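You operate a simulated robot arm through the tools that you are given. There is no shell and no other tool.

You run a simulated two-armed robot. Do the job below in one go: nothing can be reset, and whatever is moved stays where it is left.

## Task
Latch the press, set the slider to 60, pump till the needle shows about 60, and stop the pump.

It is judged by the outcome, as a careful person would: the job done as asked, and still so three seconds after it is handed in. It fails if anything else is knocked over, pushed out of place, dropped, spilled or broken.

## Robot
Two 7-joint arms with fingered hands on one trunk that stands fixed in place. Base frame: the origin is at the foot of the trunk, x ahead of it, y to its left, z up; the work surface is at about z = 820. Units: mm, rad, N and s.
The left shoulder is at [80, 241, 1492], the right one opposite. With the tool pointing down near the work surface each hand reaches from about 280 to 960 mm from the base axis, measured 20 degrees to its own side. Payload 4.9 kg a hand.
The tool frame of a hand sits at the grasp point between the pads (the TCP): z along the fingers, y along the line on which they close. The tips reach 32 mm beyond it. Largest opening 200 mm; the body of the gripper starts 89 mm behind the TCP. The gripper is a hand of 4 fingers: y runs from the thumb to the fingers, the wrist lies at [0, 0, -267] in the tool frame, and closing takes about 1.5 s.
Orientation is that of the tool frame in the base frame, as a unit quaternion [x, y, z, w]. With the fingers straight down and closing along the base's y, the tool's x points along the base's -x, its y along +y and its z along -z.

## Interface
- The arms move only by the tool play_rows. It takes "left_moves", "right_moves" or both (then of equal length, played together; a hand with none holds still); each is a list of rows, each a list of 7 numbers: the opening, from 0 (shut) to 1 (fully open), then the shift along the tool's x, y, z in cm, then the turn, a rotation vector about the tool's x, y, z in rad. In form: [[jaw, x, y, z, ax, ay, az], ...]. A call has 1 to 20 rows; each row shifts and turns the commanded pose from where the row before left it, along the tool's axes as they then stand. A row lasts 0.2 s, in which the tool goes at most 50 mm and 0.15 rad; a call with a longer step from one row to the next is refused whole, and so is a gripper value outside its range. Where a pose cannot be reached the arm comes as near as it can. A force on the tool above 80 N (or 10 N above the force at the start of the call, whichever is more), or a blocked arm, ends the call early, and 0.2 s more pass. Each finger travels about 72 mm/s and halts on what it meets, pressing with about 32 N; the grip force reading is that of the motor and also rises with nothing between the fingers. The clock runs only during rows and for 0.2 s after the last one: add rows that do not move to give the fingers time. The reply holds the time, the measured pose of the TCP, the force on the tool along the base axes, the opening and the grip force, in the units named above and with some noise, with the torque about the TCP (base axes, N m) and any sound that the robot's microphone picked up.
- Cameras (640 x 400 px; columns grow to the right, rows downward): "scene" is now at [115.3, 15.6, 1657.1]; the picture's right is [0.19, -0.98, -0.00], its down [-0.62, -0.12, -0.77] and it looks along [0.76, 0.15, -0.63] (base axes); focal length 363 px, centre (320, 200). "left" rides on the left gripper at [-69, -69, -116] in its tool frame; the picture's right is [0.71, -0.71, 0.00], its down [0.54, 0.54, -0.64] and it looks along [0.46, 0.45, 0.77] (tool axes); focal length 226 px, centre (320, 200). "right" rides on the right gripper at [69, -69, -116] in its tool frame; the picture's right is [0.71, 0.71, 0.00], its down [-0.54, 0.54, -0.64] and it looks along [-0.45, 0.46, 0.77] (tool axes); focal length 226 px, centre (320, 200). There is no depth. A picture from a camera that has moved, and an enlarged one, comes with that camera's place and axes in the base frame and with its lens.
- get_image(camera): a new picture of that camera. The clock stands still meanwhile.
- lift_body(by): slides the trunk up (or, below 0, down) by that many mm; the arms and the scene camera ride with it, the base frame stays. It gives what a move gives, with no picture.
- set_grasp(shape, hand): the hand has 4 fingers and takes this shape, open, in about a second: jaw (thumb against the fingers, like two jaws); tri (thumb and two fingers); tip (a fingertip pinch); poke (one finger out to press); point (the index stretched); flat (the hand flat); cup (the hand cupped); fist (a fist). The gripper value then closes the fingers along that shape, each until it touches; the sizes above hold for jaw. It gives what a move gives, with no picture.
- head_to(pan, tilt): turns the head with the scene camera to pan (to the left, within 1.501 rad either way) and tilt (down, from -0.506 to 1.204), counted from straight ahead of the robot. It gives what a move gives.
- enlarge(camera, box): a new picture of the part [left, top, right, bottom] of that camera's present view, enlarged. The clock stands still meanwhile.
- finish_job(): hands the job in; it is judged then, once.

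Nothing tells you positions but the pictures and the camera data. Unless the task says otherwise, let go and move clear before handing in.

The tools are called as a command line: name --argument value ..., lists and objects as JSON in quotes. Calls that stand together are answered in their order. play_rows: Moves the arms, as the interface text tells. Its arguments: {"type":"object","properties":{"left_moves":{"type":"array","items":{"type":"array","items":{"type":"number"}}},"right_moves":{"type":"array","items":{"type":"array","items":{"type":"number"}}}},"required":[]} The other tools are called the same way: lift_body (by) slides the trunk up or down; set_grasp (shape, hand) gives the hand a shape; head_to (pan, tilt) turns the head that bears the scene camera; get_image (camera) takes a picture; enlarge (camera, box) takes an enlarged picture of a part of a camera's view; finish_job () hands the job in.

At the start:

```text
clock: 0.0
left_ee_pos: [719.3, 263.3, 1215.4]
left_orientation: [-0.001, 1.0, 0.0, 0.0]
left_force: [0.3, 0.2, -0.3]
left_torque: [0.03, 0.01, -0.03]
left_gripper_width: 199.9
left_gripper_force: 0.0
left_shape: jaw
right_ee_pos: [740.4, -334.4, 1175.4]
right_orientation: [0.001, 1.0, 0.0, -0.001]
right_force: [0.3, -0.3, -0.6]
right_torque: [0.01, 0.0, -0.01]
right_gripper_width: 199.9
right_gripper_force: 0.2
right_shape: jaw
trunk travel left (down, up): [-400.0, 440.0]
head pan, tilt: [0.194, 0.686]
```

scene: 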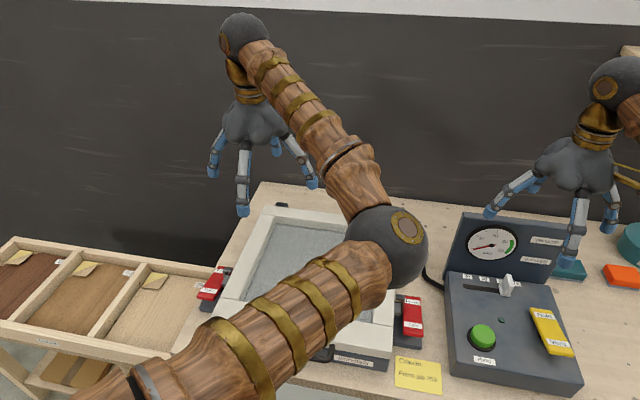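
right: 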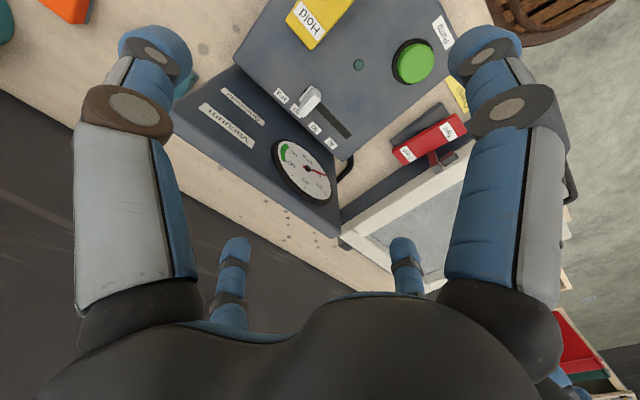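
left: 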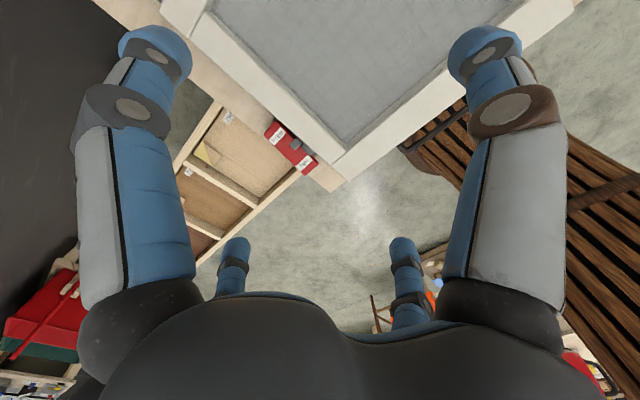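

I see a press frame with two red latches (left and right), and a control box with gauge, slider, green Pump button and a yellow Hold/Vent rocker. I'll look closer before moving anything.

enlarge --camera "scene" --box '[380, 200, 640, 400]'

enlarge --camera "scene" --box '[160, 180, 460, 400]'

enlarge --camera "right" --box '[180, 0, 500, 220]'

enlarge --camera "left" --box '[180, 0, 500, 220]'

```text
2.00 times, centred on (510, 300) of scene
camera zoom: at [115.3, 15.6, 1657.1], right [0.19, -0.98, 0.0], down [-0.62, -0.12, -0.77], along [0.76, 0.15, -0.63], focal length 725 px, centre (-60, 0)
```

zoom: 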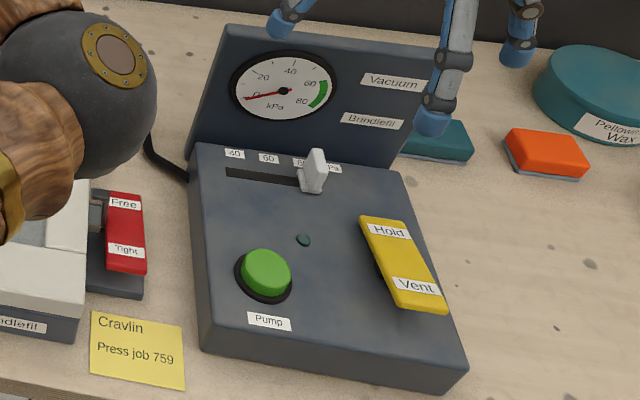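

```text
1.82 times, centred on (310, 290) of scene
camera zoom: at [115.3, 15.6, 1657.1], right [0.19, -0.98, 0.0], down [-0.62, -0.12, -0.77], along [0.76, 0.15, -0.63], focal length 659 px, centre (338, 36)
```

zoom: 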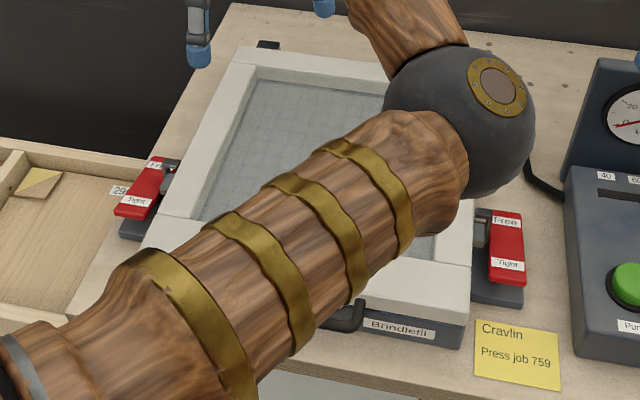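

```text
1.82 times, centred on (340, 110) of right
camera zoom: at [672.0, -404.7, 1292.2], right [-0.71, 0.71, 0.0], down [0.54, 0.54, 0.64], along [0.45, 0.46, -0.77], focal length 411 px, centre (284, 364)
```

zoom: 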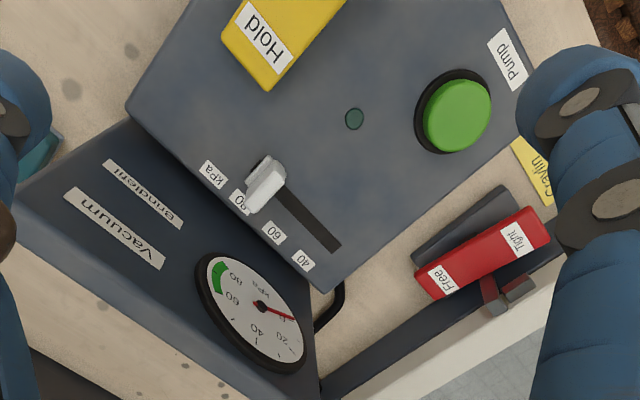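

```text
1.82 times, centred on (340, 110) of left
camera zoom: at [788.4, 194.9, 1331.2], right [-0.71, -0.71, 0.0], down [-0.54, 0.54, 0.64], along [-0.46, 0.45, -0.77], focal length 411 px, centre (284, 364)
```

zoom: 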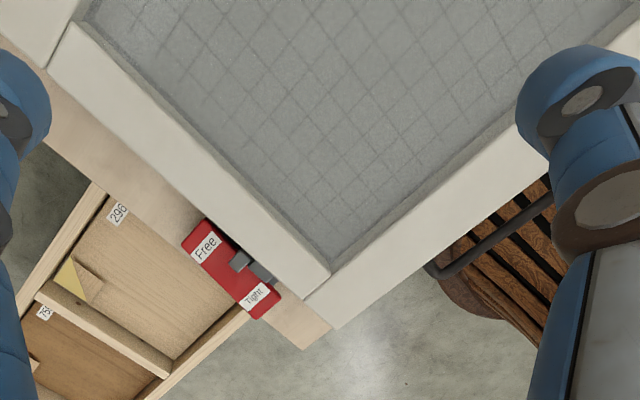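

The latches look like red rocker/lever pieces marked Free (far end) and Tight (near end). The right one is near (656,-110,878), the left near (660,405,878), and the pump button near (615,-260,907). I'll give both hands a poke shape and see where the poking finger ends up.

set_grasp --shape "poke" --hand "right"

set_grasp --shape "poke" --hand "left"

get_image --camera "right"

get_image --camera "left"

get_image --camera "scene"

```text
clock: 0.9
left_ee_pos: [718.4, 264.6, 1213.9]
left_orientation: [0.001, 1.0, 0.0, 0.0]
left_force: [-0.2, 0.1, -0.1]
left_torque: [0.0, 0.01, 0.0]
left_gripper_width: 199.9
left_gripper_force: 0.0
left_shape: jaw
right_ee_pos: [740.7, -334.9, 1176.0]
right_orientation: [-0.001, 1.0, 0.001, 0.0]
right_force: [-0.3, -0.1, 1.2]
right_torque: [-0.05, -0.01, 0.01]
right_gripper_width: 0.0
right_gripper_force: 0.0
right_shape: poke
trunk travel left (down, up): [-400.0, 440.0]
head pan, tilt: [0.194, 0.686]
```

```text
clock: 1.8
left_ee_pos: [719.0, 263.9, 1215.5]
left_orientation: [0.0, 1.0, 0.0, 0.0]
left_force: [0.7, 0.7, -0.8]
left_torque: [0.02, -0.02, -0.02]
left_gripper_width: 0.0
left_gripper_force: 0.1
left_shape: poke
right_ee_pos: [741.0, -333.4, 1177.3]
right_orientation: [0.0, 1.0, 0.0, 0.0]
right_force: [0.7, 0.3, 0.5]
right_torque: [0.03, -0.03, -0.02]
right_gripper_width: 0.0
right_gripper_force: 0.1
right_shape: poke
trunk travel left (down, up): [-400.0, 440.0]
head pan, tilt: [0.194, 0.686]
```

```text
taken
camera right: at [672.0, -404.8, 1292.1], right [-0.71, 0.71, 0.0], down [0.54, 0.54, 0.64], along [0.45, 0.46, -0.77], focal length 226 px, centre (320, 200)
```

right: 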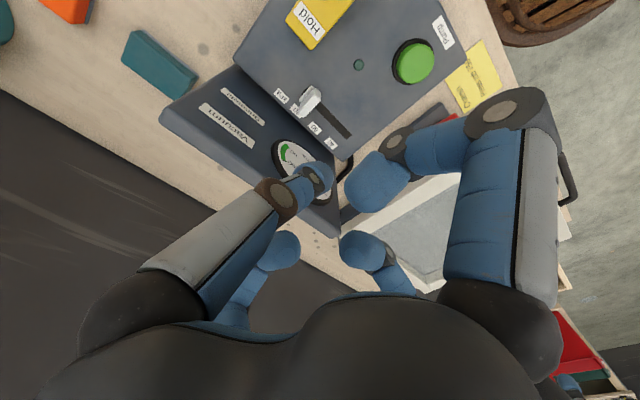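

```text
taken
camera left: at [788.4, 194.8, 1331.2], right [-0.71, -0.71, 0.0], down [-0.54, 0.54, 0.64], along [-0.46, 0.45, -0.77], focal length 226 px, centre (320, 200)
```

left: 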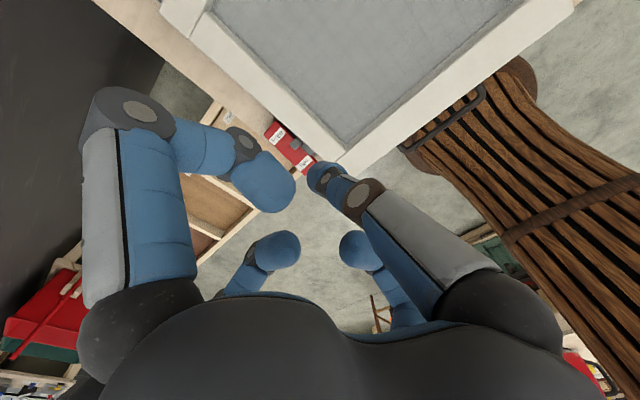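

```text
taken
camera scene: at [115.3, 15.6, 1657.1], right [0.19, -0.98, 0.0], down [-0.62, -0.12, -0.77], along [0.76, 0.15, -0.63], focal length 363 px, centre (320, 200)
```

scene: 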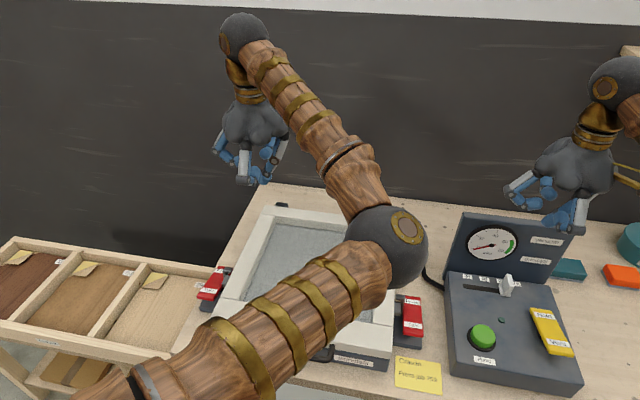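

I'll enlarge the hands to locate the poking fingertip.

enlarge --camera "scene" --box '[200, 80, 320, 200]'

enlarge --camera "scene" --box '[490, 120, 640, 250]'

```text
3.33 times, centred on (260, 140) of scene
camera zoom: at [115.3, 15.6, 1657.1], right [0.19, -0.98, 0.0], down [-0.62, -0.12, -0.77], along [0.76, 0.15, -0.63], focal length 1209 px, centre (520, 400)
```

zoom: 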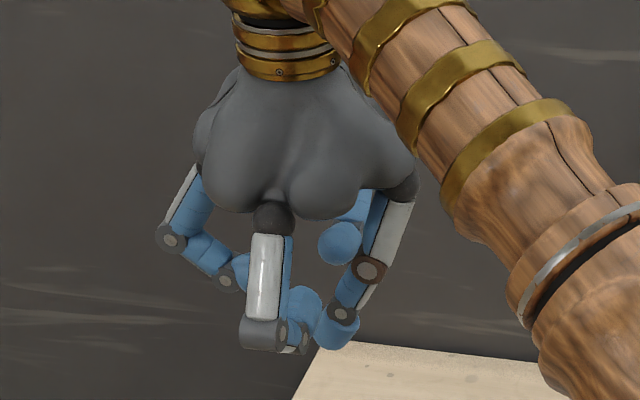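

```text
3.08 times, centred on (565, 185) of scene
camera zoom: at [115.3, 15.6, 1657.1], right [0.19, -0.98, 0.0], down [-0.62, -0.12, -0.77], along [0.76, 0.15, -0.63], focal length 1116 px, centre (-434, 246)
```

zoom: 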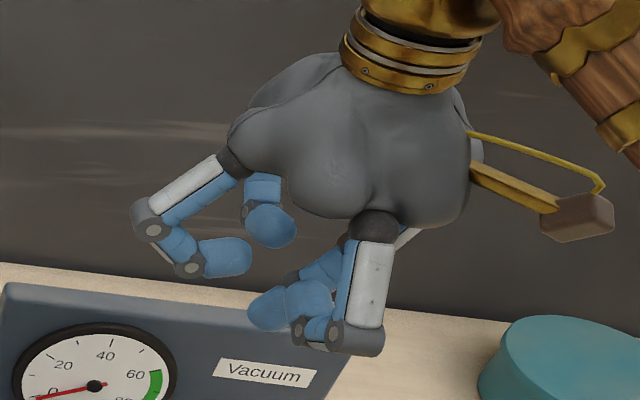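

The poke finger barely stands proud; I'll compare it with the "point" shape.

set_grasp --shape "point" --hand "right"

get_image --camera "right"

enlarge --camera "scene" --box '[480, 100, 640, 260]'

```text
clock: 2.7
left_ee_pos: [718.2, 264.5, 1214.6]
left_orientation: [0.0, 1.0, 0.0, 0.0]
left_force: [-0.4, -0.1, -0.9]
left_torque: [-0.01, -0.01, 0.01]
left_gripper_width: 0.0
left_gripper_force: 0.1
left_shape: poke
right_ee_pos: [739.6, -334.4, 1176.7]
right_orientation: [0.0, 1.0, 0.001, 0.0]
right_force: [-0.4, -0.7, -0.3]
right_torque: [-0.01, 0.0, 0.02]
right_gripper_width: 195.6
right_gripper_force: 0.0
right_shape: point
trunk travel left (down, up): [-400.0, 440.0]
head pan, tilt: [0.194, 0.686]
```

```text
taken
camera right: at [672.0, -404.7, 1292.2], right [-0.71, 0.71, 0.0], down [0.54, 0.54, 0.64], along [0.45, 0.46, -0.77], focal length 226 px, centre (320, 200)
```

right: 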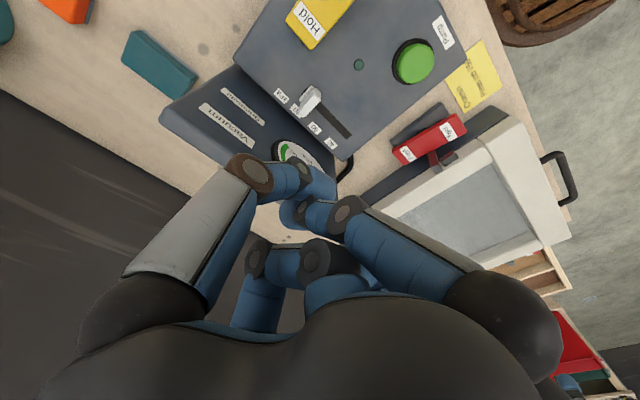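

```text
2.50 times, centred on (560, 180) of scene
camera zoom: at [115.3, 15.6, 1657.1], right [0.19, -0.98, 0.0], down [-0.62, -0.12, -0.77], along [0.76, 0.15, -0.63], focal length 906 px, centre (-280, 250)
```

zoom: 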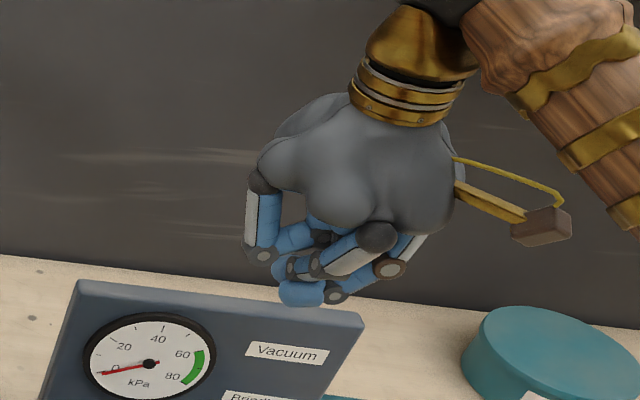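

The fingers may still be moving, so I'll wait with idle rows (open) and look again.

play_rows --right_moves '[[1, 0, 0, 0, 0, 0, 0], [1, 0, 0, 0, 0, 0, 0], [1, 0, 0, 0, 0, 0, 0], [1, 0, 0, 0, 0, 0, 0], [1, 0, 0, 0, 0, 0, 0]]' --left_moves '[[1, 0, 0, 0, 0, 0, 0], [1, 0, 0, 0, 0, 0, 0], [1, 0, 0, 0, 0, 0, 0], [1, 0, 0, 0, 0, 0, 0], [1, 0, 0, 0, 0, 0, 0]]'

get_image --camera "right"

get_image --camera "left"

enlarge --camera "scene" --box '[480, 100, 640, 260]'

enlarge --camera "scene" --box '[200, 80, 320, 200]'

```text
clock: 3.9
left_ee_pos: [718.9, 263.3, 1215.4]
left_orientation: [0.0, 1.0, 0.0, 0.0]
left_force: [-0.1, -0.5, 0.2]
left_torque: [0.03, 0.03, -0.03]
left_gripper_width: 0.1
left_gripper_force: 0.1
left_shape: poke
right_ee_pos: [740.0, -334.3, 1176.4]
right_orientation: [0.0, 1.0, 0.001, 0.0]
right_force: [0.3, 0.3, -0.2]
right_torque: [0.02, -0.01, 0.02]
right_gripper_width: 195.4
right_gripper_force: 0.0
right_shape: point
trunk travel left (down, up): [-400.0, 440.0]
head pan, tilt: [0.194, 0.686]
```

```text
taken
camera right: at [672.0, -404.7, 1292.2], right [-0.71, 0.71, 0.0], down [0.54, 0.54, 0.64], along [0.45, 0.46, -0.77], focal length 226 px, centre (320, 200)
```

right: 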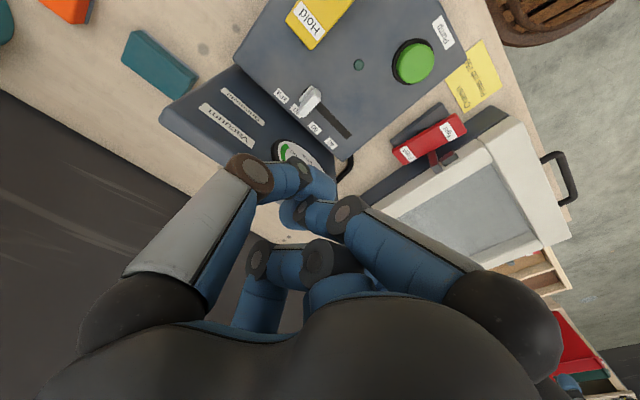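

```text
taken
camera left: at [788.4, 194.8, 1331.2], right [-0.71, -0.71, 0.0], down [-0.54, 0.54, 0.64], along [-0.46, 0.45, -0.77], focal length 226 px, centre (320, 200)
```

left: 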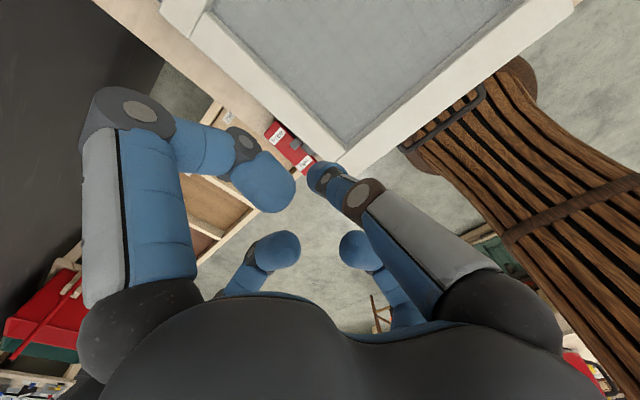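

```text
2.50 times, centred on (560, 180) of scene
camera zoom: at [115.3, 15.6, 1657.1], right [0.19, -0.98, 0.0], down [-0.62, -0.12, -0.77], along [0.76, 0.15, -0.63], focal length 906 px, centre (-280, 250)
```

zoom: 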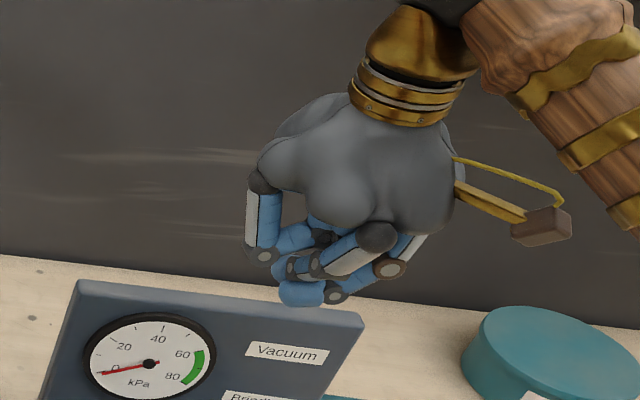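

```text
3.33 times, centred on (260, 140) of scene
camera zoom: at [115.3, 15.6, 1657.1], right [0.19, -0.98, 0.0], down [-0.62, -0.12, -0.77], along [0.76, 0.15, -0.63], focal length 1209 px, centre (520, 400)
```

zoom: 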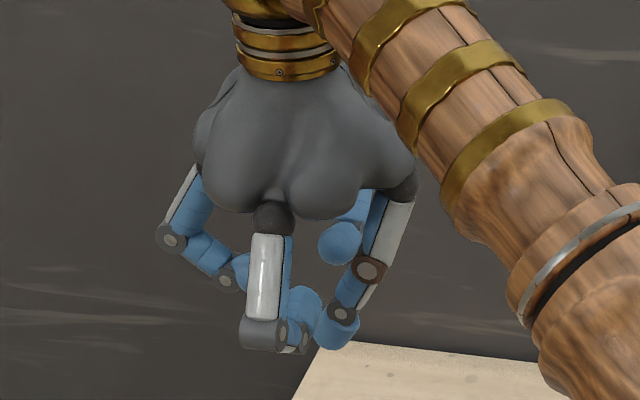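

Poke is the better shape: its tip sits about on the tool axis, roughly 33 mm past the TCP. Right hand goes back to poke. I'll bring the left hand above the left latch to get a closer look and uncover the press for the scene camera.

set_grasp --shape "poke" --hand "right"

play_rows --left_moves '[[1, 1.2, 2.8, 3.3, 0, 0, 0], [1, 1.2, 2.8, 3.3, 0, 0, 0], [1, 1.2, 2.8, 3.3, 0, 0, 0], [1, 1.2, 2.8, 3.3, 0, 0, 0], [1, 1.2, 2.8, 3.3, 0, 0, 0]]'

get_image --camera "left"

enlarge --camera "left" --box '[220, 40, 440, 180]'

get_image --camera "scene"

```text
clock: 4.8
left_ee_pos: [718.6, 264.3, 1214.7]
left_orientation: [0.0, 1.0, -0.001, 0.0]
left_force: [-0.3, -0.2, 0.9]
left_torque: [0.0, 0.03, 0.0]
left_gripper_width: 0.0
left_gripper_force: 0.0
left_shape: poke
right_ee_pos: [740.8, -334.8, 1176.0]
right_orientation: [-0.001, 1.0, 0.0, 0.001]
right_force: [0.0, 0.2, -0.3]
right_torque: [-0.03, -0.01, 0.01]
right_gripper_width: 0.0
right_gripper_force: 0.0
right_shape: poke
trunk travel left (down, up): [-400.0, 440.0]
head pan, tilt: [0.194, 0.686]
```

```text
clock: 6.0
left_ee_pos: [657.9, 405.8, 1049.7]
left_orientation: [0.0, 1.0, -0.001, -0.002]
left_force: [0.2, -0.1, 0.5]
left_torque: [-0.01, 0.0, 0.0]
left_gripper_width: 0.0
left_gripper_force: 0.0
left_shape: poke
right_ee_pos: [740.1, -331.3, 1176.5]
right_orientation: [-0.001, 1.0, -0.001, 0.0]
right_force: [0.1, 1.1, 1.2]
right_torque: [-0.06, 0.0, 0.0]
right_gripper_width: 0.0
right_gripper_force: 0.0
right_shape: poke
trunk travel left (down, up): [-400.0, 440.0]
head pan, tilt: [0.194, 0.686]
```

```text
taken
camera left: at [728.0, 336.5, 1165.5], right [-0.71, -0.71, 0.0], down [-0.54, 0.54, 0.64], along [-0.46, 0.45, -0.77], focal length 226 px, centre (320, 200)
```

left: 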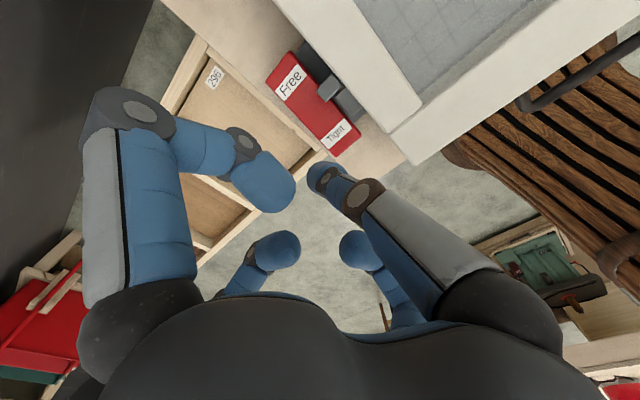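

```text
2.86 times, centred on (330, 110) of left
camera zoom: at [728.0, 336.5, 1165.5], right [-0.71, -0.71, 0.0], down [-0.54, 0.54, 0.64], along [-0.46, 0.45, -0.77], focal length 646 px, centre (291, 457)
```

zoom: 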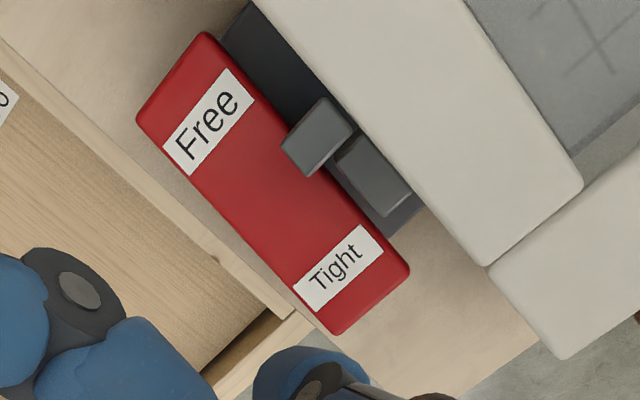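

```text
taken
camera scene: at [115.6, 17.9, 1657.1], right [0.19, -0.98, 0.0], down [-0.62, -0.12, -0.77], along [0.76, 0.15, -0.63], focal length 363 px, centre (320, 200)
```

scene: 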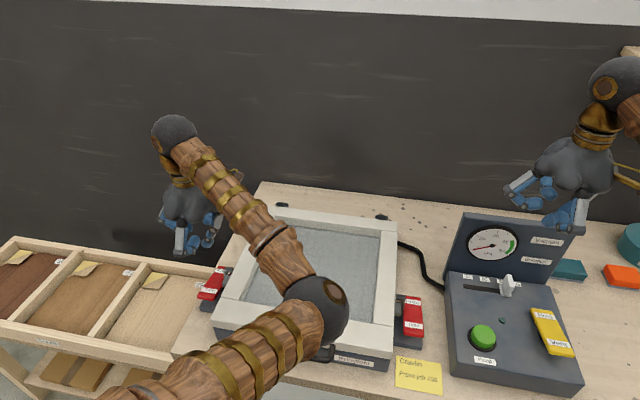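

The press is uncovered now, and both latches show. I'll zoom in to see which way each rocker tilts.

enlarge --camera "scene" --box '[380, 280, 440, 350]'

enlarge --camera "scene" --box '[180, 250, 250, 320]'

enlarge --camera "scene" --box '[500, 290, 600, 370]'

enlarge --camera "right" --box '[340, 80, 580, 240]'

enlarge --camera "scene" --box '[440, 200, 580, 320]'

```text
5.71 times, centred on (410, 315) of scene
camera zoom: at [115.6, 17.9, 1657.1], right [0.19, -0.98, 0.0], down [-0.62, -0.12, -0.77], along [0.76, 0.15, -0.63], focal length 2072 px, centre (-194, -457)
```

zoom: 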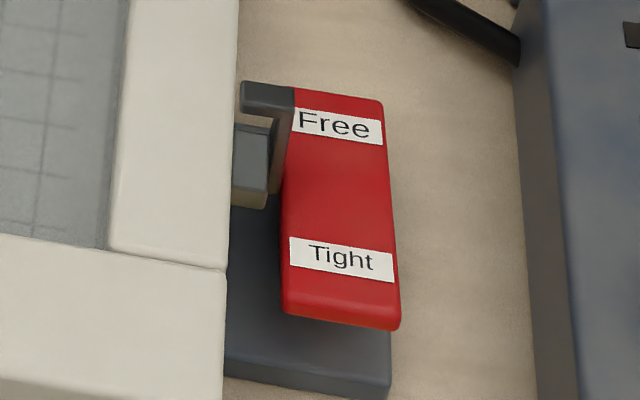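

```text
5.71 times, centred on (215, 285) of scene
camera zoom: at [115.6, 17.9, 1657.1], right [0.19, -0.98, 0.0], down [-0.62, -0.12, -0.77], along [0.76, 0.15, -0.63], focal length 2072 px, centre (920, -286)
```

zoom: 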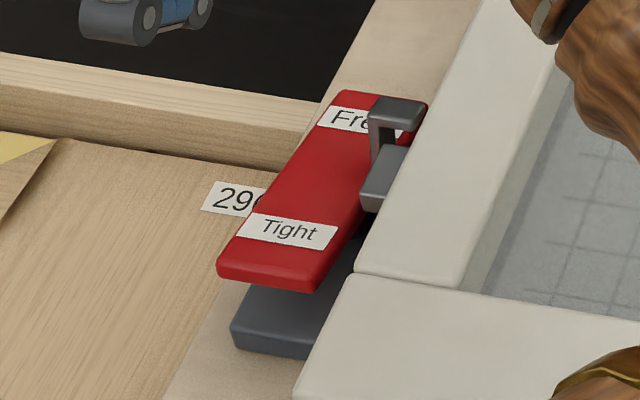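

```text
5.00 times, centred on (550, 330) of scene
camera zoom: at [115.6, 17.9, 1657.1], right [0.19, -0.98, 0.0], down [-0.62, -0.12, -0.77], along [0.76, 0.15, -0.63], focal length 1813 px, centre (-830, -450)
```

zoom: 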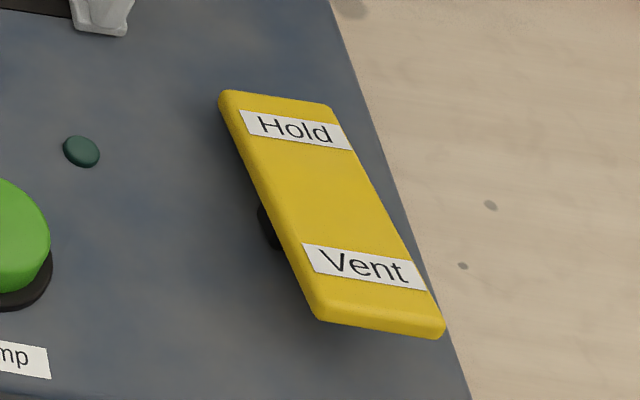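

```text
2.50 times, centred on (460, 160) of right
camera zoom: at [672.1, -403.0, 1292.7], right [-0.71, 0.71, 0.0], down [0.54, 0.54, 0.64], along [0.45, 0.45, -0.77], focal length 565 px, centre (-30, 300)
```

zoom: 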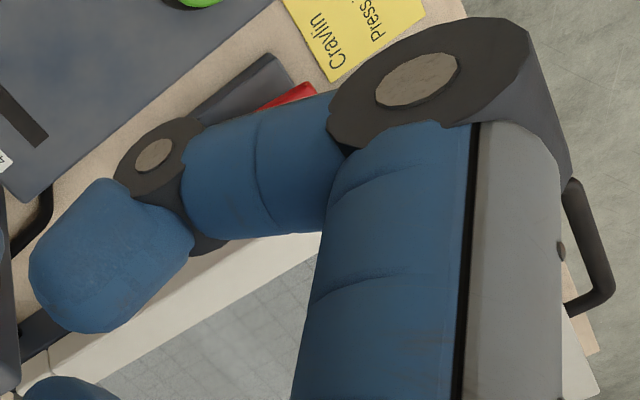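

```text
3.33 times, centred on (510, 260) of scene
camera zoom: at [115.6, 17.9, 1657.1], right [0.19, -0.98, 0.0], down [-0.62, -0.12, -0.77], along [0.76, 0.15, -0.63], focal length 1209 px, centre (-313, 0)
```

zoom: 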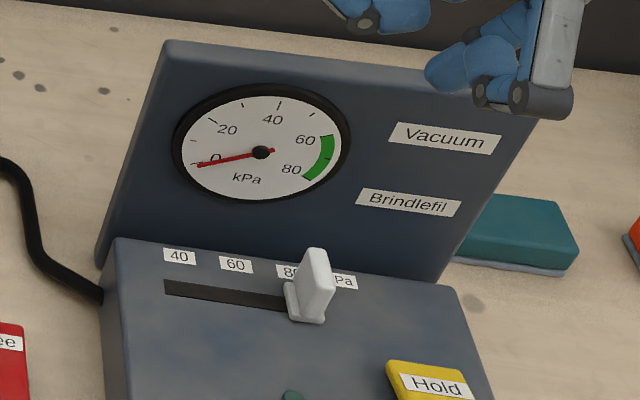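

Both latches sit in Free: the Tight (near) end is up and the hook is off its catch. The yellow rocker has Hold pressed down, so it stays as it is. The left Tight end is near (620,408,886), so I'll bring the left fingertip just above it.

play_rows --left_moves '[[1, 1.4, 0.2, 3.0, 0, 0, 0], [1, 1.4, 0.2, 3.0, 0, 0, 0], [1, 1.3, 0.2, 3.0, 0, 0, 0], [1, 0, 0, 1.5, 0, 0, 0], [1, 0, 0, 0, 0, 0, 0]]'

get_image --camera "left"

enlarge --camera "scene" --box '[160, 220, 280, 340]'

```text
clock: 7.2
left_ee_pos: [617.9, 410.8, 944.5]
left_orientation: [0.0, 1.0, 0.0, -0.001]
left_force: [0.2, -0.7, -0.3]
left_torque: [0.03, 0.01, 0.01]
left_gripper_width: 0.0
left_gripper_force: 0.0
left_shape: poke
right_ee_pos: [739.2, -334.3, 1176.7]
right_orientation: [0.0, 1.0, 0.0, -0.001]
right_force: [-0.5, 0.2, 0.3]
right_torque: [0.02, -0.02, -0.01]
right_gripper_width: 0.0
right_gripper_force: 0.0
right_shape: poke
trunk travel left (down, up): [-400.0, 440.0]
head pan, tilt: [0.194, 0.686]
```

```text
taken
camera left: at [687.9, 340.8, 1061.0], right [-0.71, -0.71, 0.0], down [-0.54, 0.54, 0.64], along [-0.46, 0.45, -0.77], focal length 226 px, centre (320, 200)
```

left: 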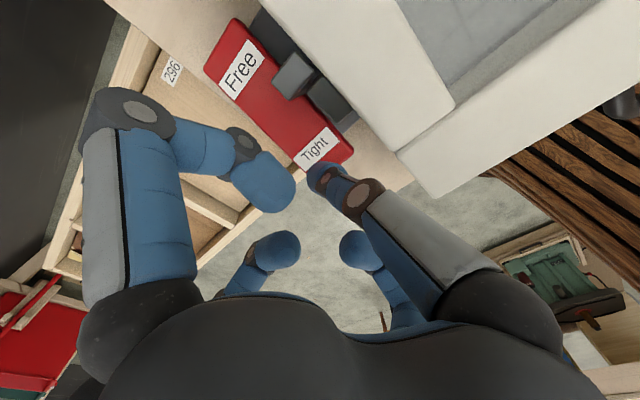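

```text
3.33 times, centred on (220, 280) of scene
camera zoom: at [115.3, 15.7, 1657.1], right [0.19, -0.98, 0.0], down [-0.62, -0.12, -0.77], along [0.76, 0.15, -0.63], focal length 1209 px, centre (653, -67)
```

zoom: 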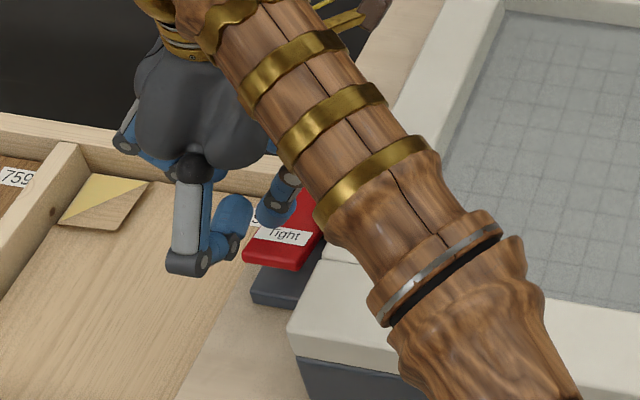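

The fingertip is just above the near edge of the Tight end. I'll shift 8 mm forward and press down in small steps.

play_rows --left_moves '[[1, -0.8, 0, 0, 0, 0, 0], [1, 0, 0, 0.5, 0, 0, 0], [1, 0, 0, 0.5, 0, 0, 0], [1, 0, 0, 0.5, 0, 0, 0], [1, 0, 0, 0.5, 0, 0, 0], [1, 0, 0, 0.5, 0, 0, 0], [1, 0, 0, 0.5, 0, 0, 0], [1, 0, 0, 0.5, 0, 0, 0], [1, 0, 0, 0.5, 0, 0, 0]]'

get_image --camera "left"

enlarge --camera "scene" --box '[160, 220, 280, 340]'

```text
clock: 9.2
left_ee_pos: [624.5, 411.0, 906.0]
left_orientation: [0.0, 1.0, 0.0, -0.001]
left_force: [0.7, -0.2, 0.0]
left_torque: [-0.01, -0.03, -0.02]
left_gripper_width: 0.0
left_gripper_force: 0.0
left_shape: poke
right_ee_pos: [741.0, -333.5, 1177.1]
right_orientation: [0.0, 1.0, 0.0, 0.0]
right_force: [-0.6, -0.2, 0.1]
right_torque: [0.02, -0.02, 0.02]
right_gripper_width: 0.0
right_gripper_force: 0.1
right_shape: poke
trunk travel left (down, up): [-400.0, 440.0]
head pan, tilt: [0.194, 0.686]
```

```text
taken
camera left: at [695.3, 340.7, 1020.8], right [-0.71, -0.71, 0.0], down [-0.54, 0.54, 0.64], along [-0.46, 0.45, -0.77], focal length 226 px, centre (320, 200)
```

left: 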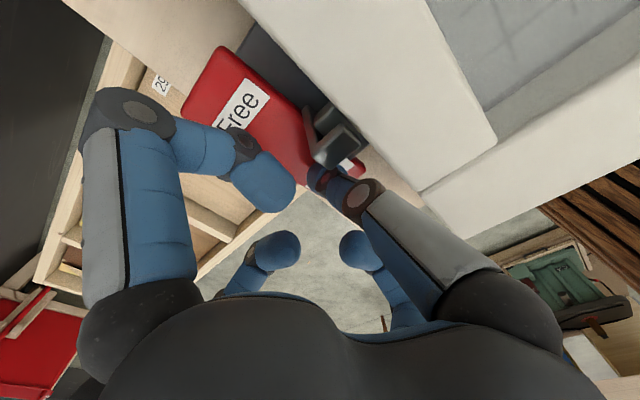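

```text
3.33 times, centred on (220, 280) of scene
camera zoom: at [115.3, 15.8, 1657.0], right [0.19, -0.98, 0.0], down [-0.62, -0.12, -0.77], along [0.76, 0.15, -0.63], focal length 1209 px, centre (653, -67)
```

zoom: 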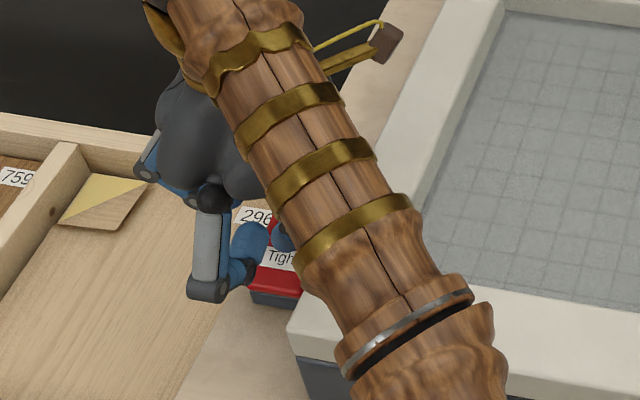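

The lever has tipped and the hook now sits over its catch. I'll back straight up and check that it stays.

play_rows --left_moves '[[1, 0, 0, -3, 0, 0, 0], [1, 0, 0, -4, 0, 0, 0], [1, 0, 0, -4.5, 0, 0, 0], [1, 0, 0, -4.5, 0, 0, 0], [1, 0, 0, 0, 0, 0, 0]]'

enlarge --camera "left" --box '[220, 20, 440, 180]'

enlarge --camera "scene" --box '[160, 220, 280, 340]'

```text
clock: 10.4
left_ee_pos: [625.7, 410.7, 1063.9]
left_orientation: [0.0, 1.0, 0.0, -0.001]
left_force: [-0.4, -0.5, -0.9]
left_torque: [0.0, 0.03, -0.01]
left_gripper_width: 0.0
left_gripper_force: 0.0
left_shape: poke
right_ee_pos: [741.3, -334.8, 1175.6]
right_orientation: [0.0, 1.0, 0.001, 0.0]
right_force: [0.7, -0.2, 0.4]
right_torque: [-0.02, 0.01, 0.02]
right_gripper_width: 0.1
right_gripper_force: 0.0
right_shape: poke
trunk travel left (down, up): [-400.0, 440.0]
head pan, tilt: [0.194, 0.686]
```

```text
2.50 times, centred on (330, 100) of left
camera zoom: at [695.4, 341.4, 1180.3], right [-0.71, -0.71, 0.0], down [-0.54, 0.54, 0.64], along [-0.46, 0.45, -0.77], focal length 565 px, centre (295, 450)
```

zoom: 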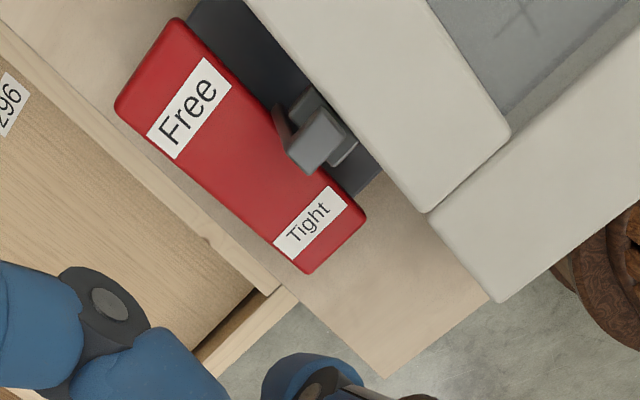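

```text
3.33 times, centred on (220, 280) of scene
camera zoom: at [115.6, 16.1, 1657.0], right [0.19, -0.98, 0.0], down [-0.62, -0.12, -0.77], along [0.76, 0.15, -0.63], focal length 1209 px, centre (653, -67)
```

zoom: 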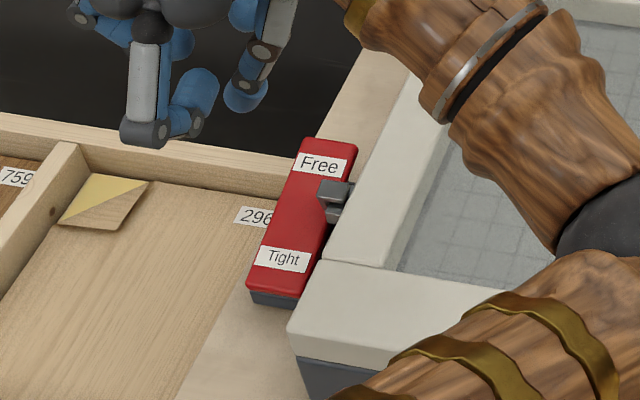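

The left latch is down on Tight and holding. The mirrored point on the right latch is about (625,-108,885). I'll lift the left hand clear and bring the right hand above that spot.

play_rows --right_moves '[[1, 1.65, 3.3, 1.8, 0, 0, 0], [1, 1.65, 3.3, 1.8, 0, 0, 0], [1, 1.65, 3.3, 1.8, 0, 0, 0], [1, 1.65, 3.3, 1.8, 0, 0, 0], [1, 1.65, 3.3, 1.8, 0, 0, 0], [1, 1.65, 3.3, 1.8, 0, 0, 0], [1, 1.65, 3.2, 1.8, 0, 0, 0], [1, 0, 0, 0, 0, 0, 0]]' --left_moves '[[1, 0, 1, -2.5, 0, 0, 0], [1, 0, 1, -2.5, 0, 0, 0], [1, 0, 1, -2.5, 0, 0, 0], [1, 0, 1, -2.5, 0, 0, 0], [1, 0, 1, -2.5, 0, 0, 0], [1, 0, 1, -2.5, 0, 0, 0], [1, 0, 1, -2.5, 0, 0, 0], [1, 0, 0, 0, 0, 0, 0]]'

get_image --camera "right"

get_image --camera "scene"

```text
clock: 12.2
left_ee_pos: [626.5, 480.1, 1239.6]
left_orientation: [0.0, 1.0, 0.0, 0.0]
left_force: [-0.1, -0.6, 0.3]
left_torque: [0.02, -0.01, 0.02]
left_gripper_width: 0.2
left_gripper_force: 0.0
left_shape: poke
right_ee_pos: [624.4, -104.7, 1050.2]
right_orientation: [0.001, 1.0, 0.0, -0.001]
right_force: [0.2, -0.2, 0.3]
right_torque: [0.01, 0.01, -0.02]
right_gripper_width: 0.0
right_gripper_force: 0.0
right_shape: poke
trunk travel left (down, up): [-400.0, 440.0]
head pan, tilt: [0.194, 0.686]
```

```text
taken
camera right: at [555.5, -175.2, 1165.5], right [-0.71, 0.71, 0.0], down [0.54, 0.54, 0.64], along [0.45, 0.46, -0.77], focal length 226 px, centre (320, 200)
```

right: 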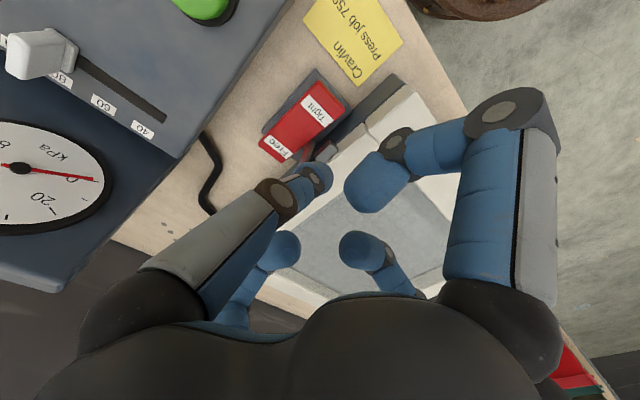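

```text
taken
camera scene: at [115.5, 14.8, 1657.1], right [0.19, -0.98, 0.0], down [-0.62, -0.12, -0.77], along [0.76, 0.15, -0.63], focal length 363 px, centre (320, 200)
```

scene: 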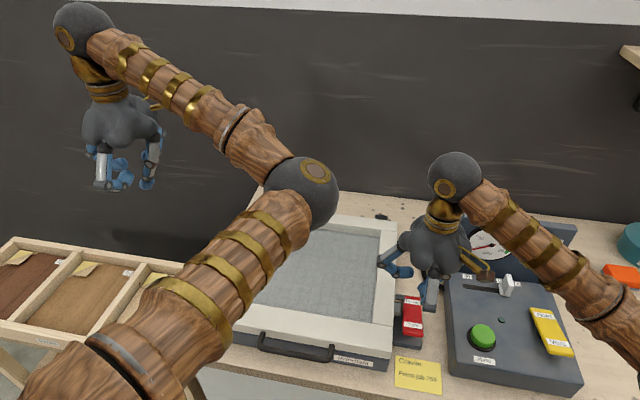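

The Tight label is right under the fingertip as predicted. I'll descend and press the same depth as on the left.

play_rows --right_moves '[[1, 0, 0, 4, 0, 0, 0], [1, 0, 0, 4, 0, 0, 0], [1, 0, 0, 2, 0, 0, 0], [1, 0, 0, 0.5, 0, 0, 0], [1, 0, 0, 0.5, 0, 0, 0], [1, 0, 0, 0.5, 0, 0, 0], [1, 0, 0, 0.5, 0, 0, 0], [1, 0, 0, 0.5, 0, 0, 0], [1, 0, 0, 0.5, 0, 0, 0], [1, 0, 0, 0.5, 0, 0, 0], [1, 0, 0, 0.5, 0, 0, 0], [1, 0, 0, 0.3, 0, 0, 0]]'

get_image --camera "right"

enlarge --camera "scene" --box '[360, 240, 480, 360]'

```text
clock: 14.8
left_ee_pos: [624.1, 481.2, 1240.2]
left_orientation: [0.0, 1.0, 0.0, 0.0]
left_force: [0.4, -0.2, -0.2]
left_torque: [0.01, 0.02, -0.02]
left_gripper_width: 0.0
left_gripper_force: 0.1
left_shape: poke
right_ee_pos: [623.6, -104.6, 908.6]
right_orientation: [0.001, 1.0, 0.0, 0.001]
right_force: [-0.2, 0.6, 11.5]
right_torque: [0.73, 0.0, -0.1]
right_gripper_width: 0.0
right_gripper_force: 0.2
right_shape: poke
trunk travel left (down, up): [-400.0, 440.0]
head pan, tilt: [0.194, 0.686]
```

```text
taken
camera right: at [555.0, -174.3, 1024.6], right [-0.71, 0.71, 0.0], down [0.54, 0.54, 0.64], along [0.46, 0.46, -0.76], focal length 226 px, centre (320, 200)
```

right: 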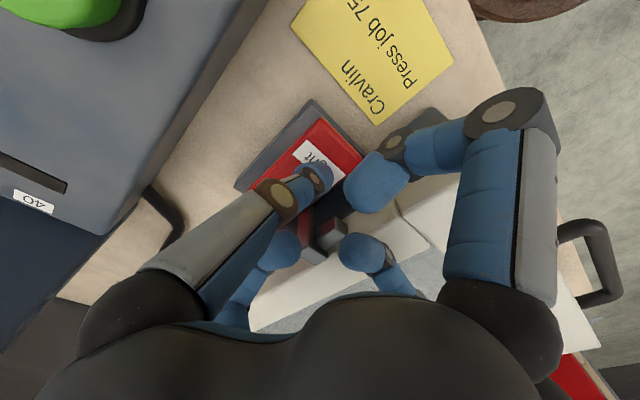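

```text
3.33 times, centred on (420, 300) of scene
camera zoom: at [113.3, 16.2, 1657.5], right [0.19, -0.98, 0.0], down [-0.62, -0.12, -0.77], along [0.76, 0.15, -0.63], focal length 1209 px, centre (-13, -133)
```

zoom: 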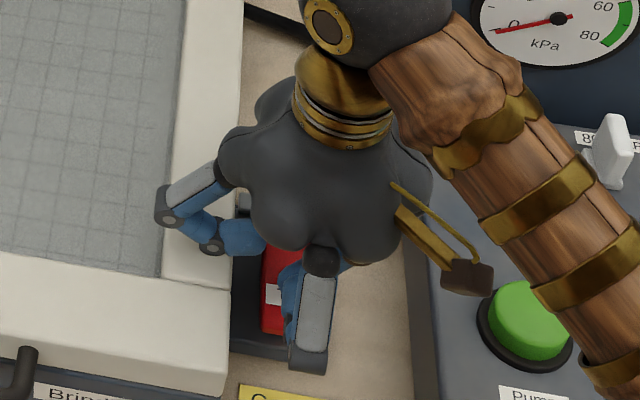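

There's a gentle 11.5 N reaction, and its torque suggests a curled finger is also touching the frame on the left. I'll lift off and see whether the latch went over.

play_rows --right_moves '[[1, 0, 0, -3, 0, 0, 0], [1, 0, 0, -4, 0, 0, 0], [1, 0, 0, -4, 0, 0, 0], [1, 0, 0, -4, 0, 0, 0], [1, 0, 0, 0, 0, 0, 0]]'

enlarge --camera "right" --box '[220, 40, 440, 180]'

enlarge --camera "scene" --box '[360, 240, 480, 360]'

```text
clock: 16.0
left_ee_pos: [625.2, 480.5, 1239.8]
left_orientation: [0.0, 1.0, 0.0, 0.0]
left_force: [0.4, 0.2, 0.0]
left_torque: [0.01, 0.03, -0.01]
left_gripper_width: 0.0
left_gripper_force: 0.1
left_shape: poke
right_ee_pos: [623.7, -104.8, 1058.0]
right_orientation: [0.0, 1.0, 0.0, 0.0]
right_force: [-0.4, 0.1, 0.2]
right_torque: [0.01, -0.02, 0.04]
right_gripper_width: 0.0
right_gripper_force: 0.0
right_shape: poke
trunk travel left (down, up): [-400.0, 440.0]
head pan, tilt: [0.194, 0.686]
```

```text
2.86 times, centred on (330, 110) of right
camera zoom: at [554.9, -175.1, 1173.7], right [-0.71, 0.71, 0.0], down [0.54, 0.54, 0.64], along [0.45, 0.45, -0.77], focal length 646 px, centre (291, 457)
```

zoom: 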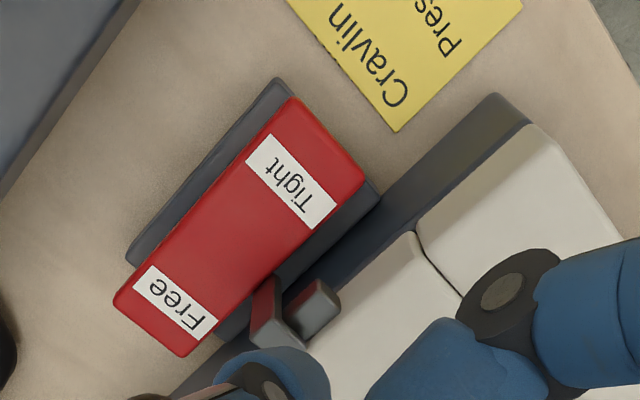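

```text
3.33 times, centred on (420, 300) of scene
camera zoom: at [115.2, 15.6, 1657.1], right [0.19, -0.98, 0.0], down [-0.62, -0.12, -0.77], along [0.76, 0.15, -0.63], focal length 1209 px, centre (-13, -133)
```

zoom: 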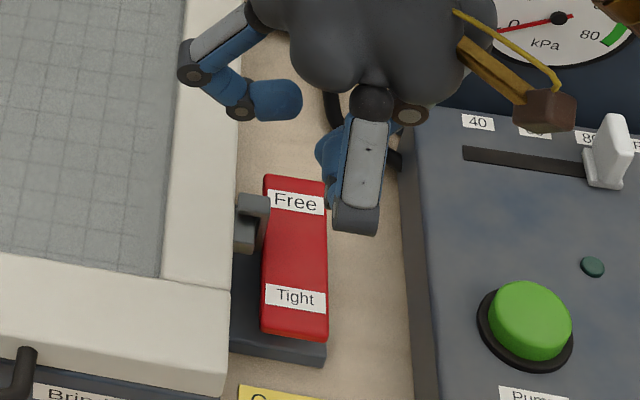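

The right latch only went partway, because the hand's left curled finger landed on the press frame. I'll tilt the hand about 20° to the right, so that finger rises clear and the poking tip stays on target.

play_rows --right_moves '[[1, 0, -0.4, 0, -0.12, 0, 0], [1, 0, -0.4, 0, -0.12, 0, 0], [1, 0, -0.4, 0, -0.12, 0, 0], [1, 0, -1.41, 3.74, 0, 0, 0], [1, 0, -1.41, 3.74, 0, 0, 0], [1, 0, -0.88, 2.34, 0, 0, 0], [1, 0, 0, 0, 0, 0, 0]]'

get_image --camera "right"

enlarge --camera "scene" --box '[360, 240, 480, 360]'

get_image --camera "left"

```text
clock: 17.6
left_ee_pos: [625.2, 480.2, 1239.8]
left_orientation: [-0.001, 1.0, 0.0, 0.001]
left_force: [-0.4, -0.6, -0.2]
left_torque: [0.02, 0.0, -0.02]
left_gripper_width: 0.1
left_gripper_force: 0.0
left_shape: poke
right_ee_pos: [624.5, -117.1, 951.2]
right_orientation: [0.0, 0.984, 0.179, 0.0]
right_force: [-0.5, -0.3, -0.2]
right_torque: [0.01, -0.01, -0.01]
right_gripper_width: 0.2
right_gripper_force: 0.0
right_shape: poke
trunk travel left (down, up): [-400.0, 440.0]
head pan, tilt: [0.194, 0.686]
```

```text
taken
camera right: at [556.2, -223.8, 1035.4], right [-0.71, 0.66, 0.25], down [0.54, 0.28, 0.79], along [0.45, 0.7, -0.56], focal length 226 px, centre (320, 200)
```

right: 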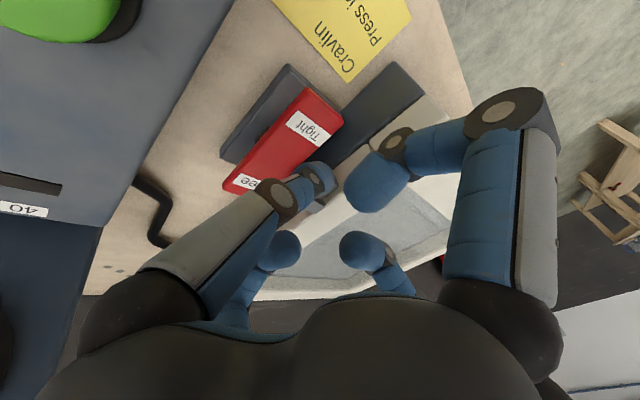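

```text
3.33 times, centred on (420, 300) of scene
camera zoom: at [115.3, 15.8, 1657.1], right [0.19, -0.98, 0.0], down [-0.62, -0.12, -0.77], along [0.76, 0.15, -0.63], focal length 1209 px, centre (-13, -133)
```

zoom: 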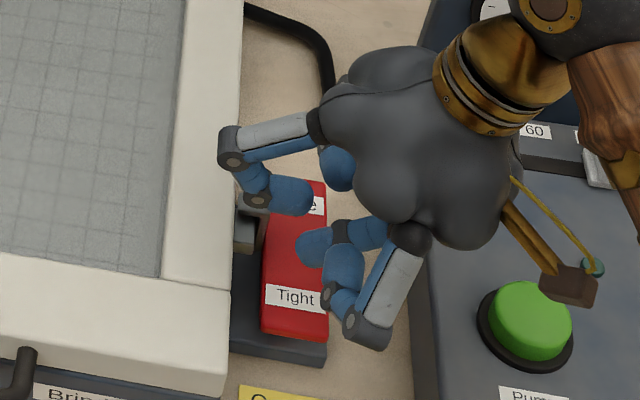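

```text
taken
camera left: at [695.4, 411.6, 1355.6], right [-0.71, -0.71, 0.0], down [-0.54, 0.54, 0.64], along [-0.46, 0.45, -0.77], focal length 226 px, centre (320, 200)
```

left: 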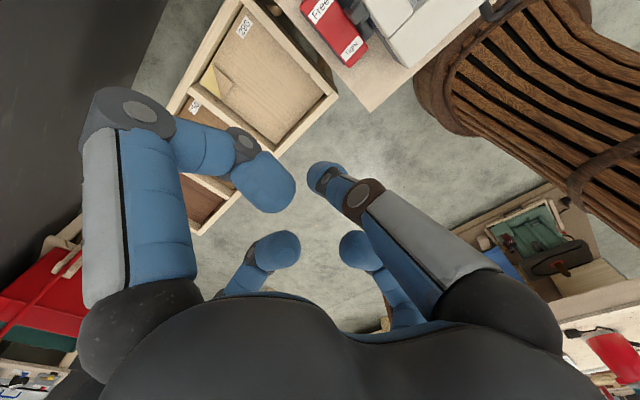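

The tip is over the Tight end with the curled fingers clear. Pressing down in small steps.

play_rows --right_moves '[[1, 0, -0.86, 2.35, 0, 0, 0], [1, 0, -0.14, 0.38, 0, 0, 0], [1, 0, -0.14, 0.38, 0, 0, 0], [1, 0, -0.14, 0.38, 0, 0, 0], [1, 0, -0.14, 0.38, 0, 0, 0], [1, 0, -0.14, 0.38, 0, 0, 0], [1, 0, -0.14, 0.38, 0, 0, 0]]'

enlarge --camera "scene" --box '[360, 240, 480, 360]'

get_image --camera "right"

```text
clock: 19.2
left_ee_pos: [624.7, 480.4, 1239.5]
left_orientation: [0.0, 1.0, 0.0, -0.001]
left_force: [0.2, 0.0, -0.4]
left_torque: [0.0, 0.02, -0.01]
left_gripper_width: 0.1
left_gripper_force: 0.0
left_shape: poke
right_ee_pos: [623.9, -116.3, 901.4]
right_orientation: [0.0, 0.984, 0.178, -0.001]
right_force: [0.6, 0.7, 0.0]
right_torque: [0.01, -0.03, -0.01]
right_gripper_width: 0.2
right_gripper_force: 0.0
right_shape: poke
trunk travel left (down, up): [-400.0, 440.0]
head pan, tilt: [0.194, 0.686]
```

```text
3.33 times, centred on (420, 300) of scene
camera zoom: at [115.4, 16.0, 1657.1], right [0.19, -0.98, 0.0], down [-0.62, -0.12, -0.77], along [0.76, 0.15, -0.63], focal length 1209 px, centre (-13, -133)
```

zoom: 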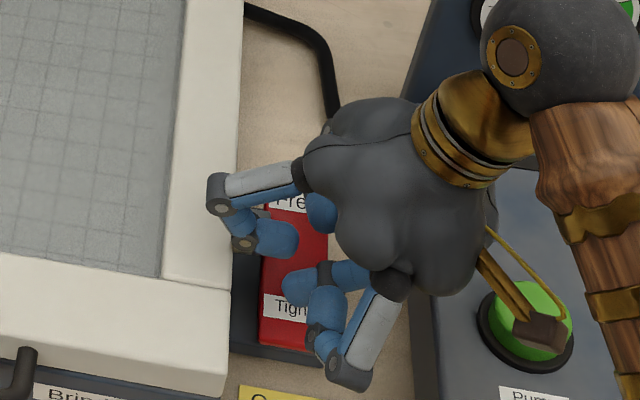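

```text
taken
camera right: at [556.3, -222.3, 985.7], right [-0.71, 0.66, 0.25], down [0.54, 0.28, 0.79], along [0.45, 0.7, -0.56], focal length 226 px, centre (320, 200)
```

right: 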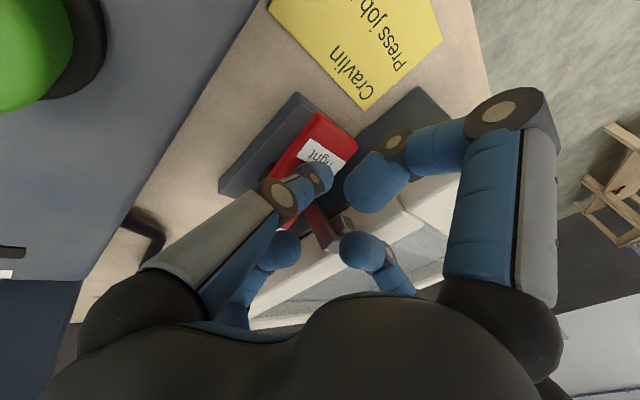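

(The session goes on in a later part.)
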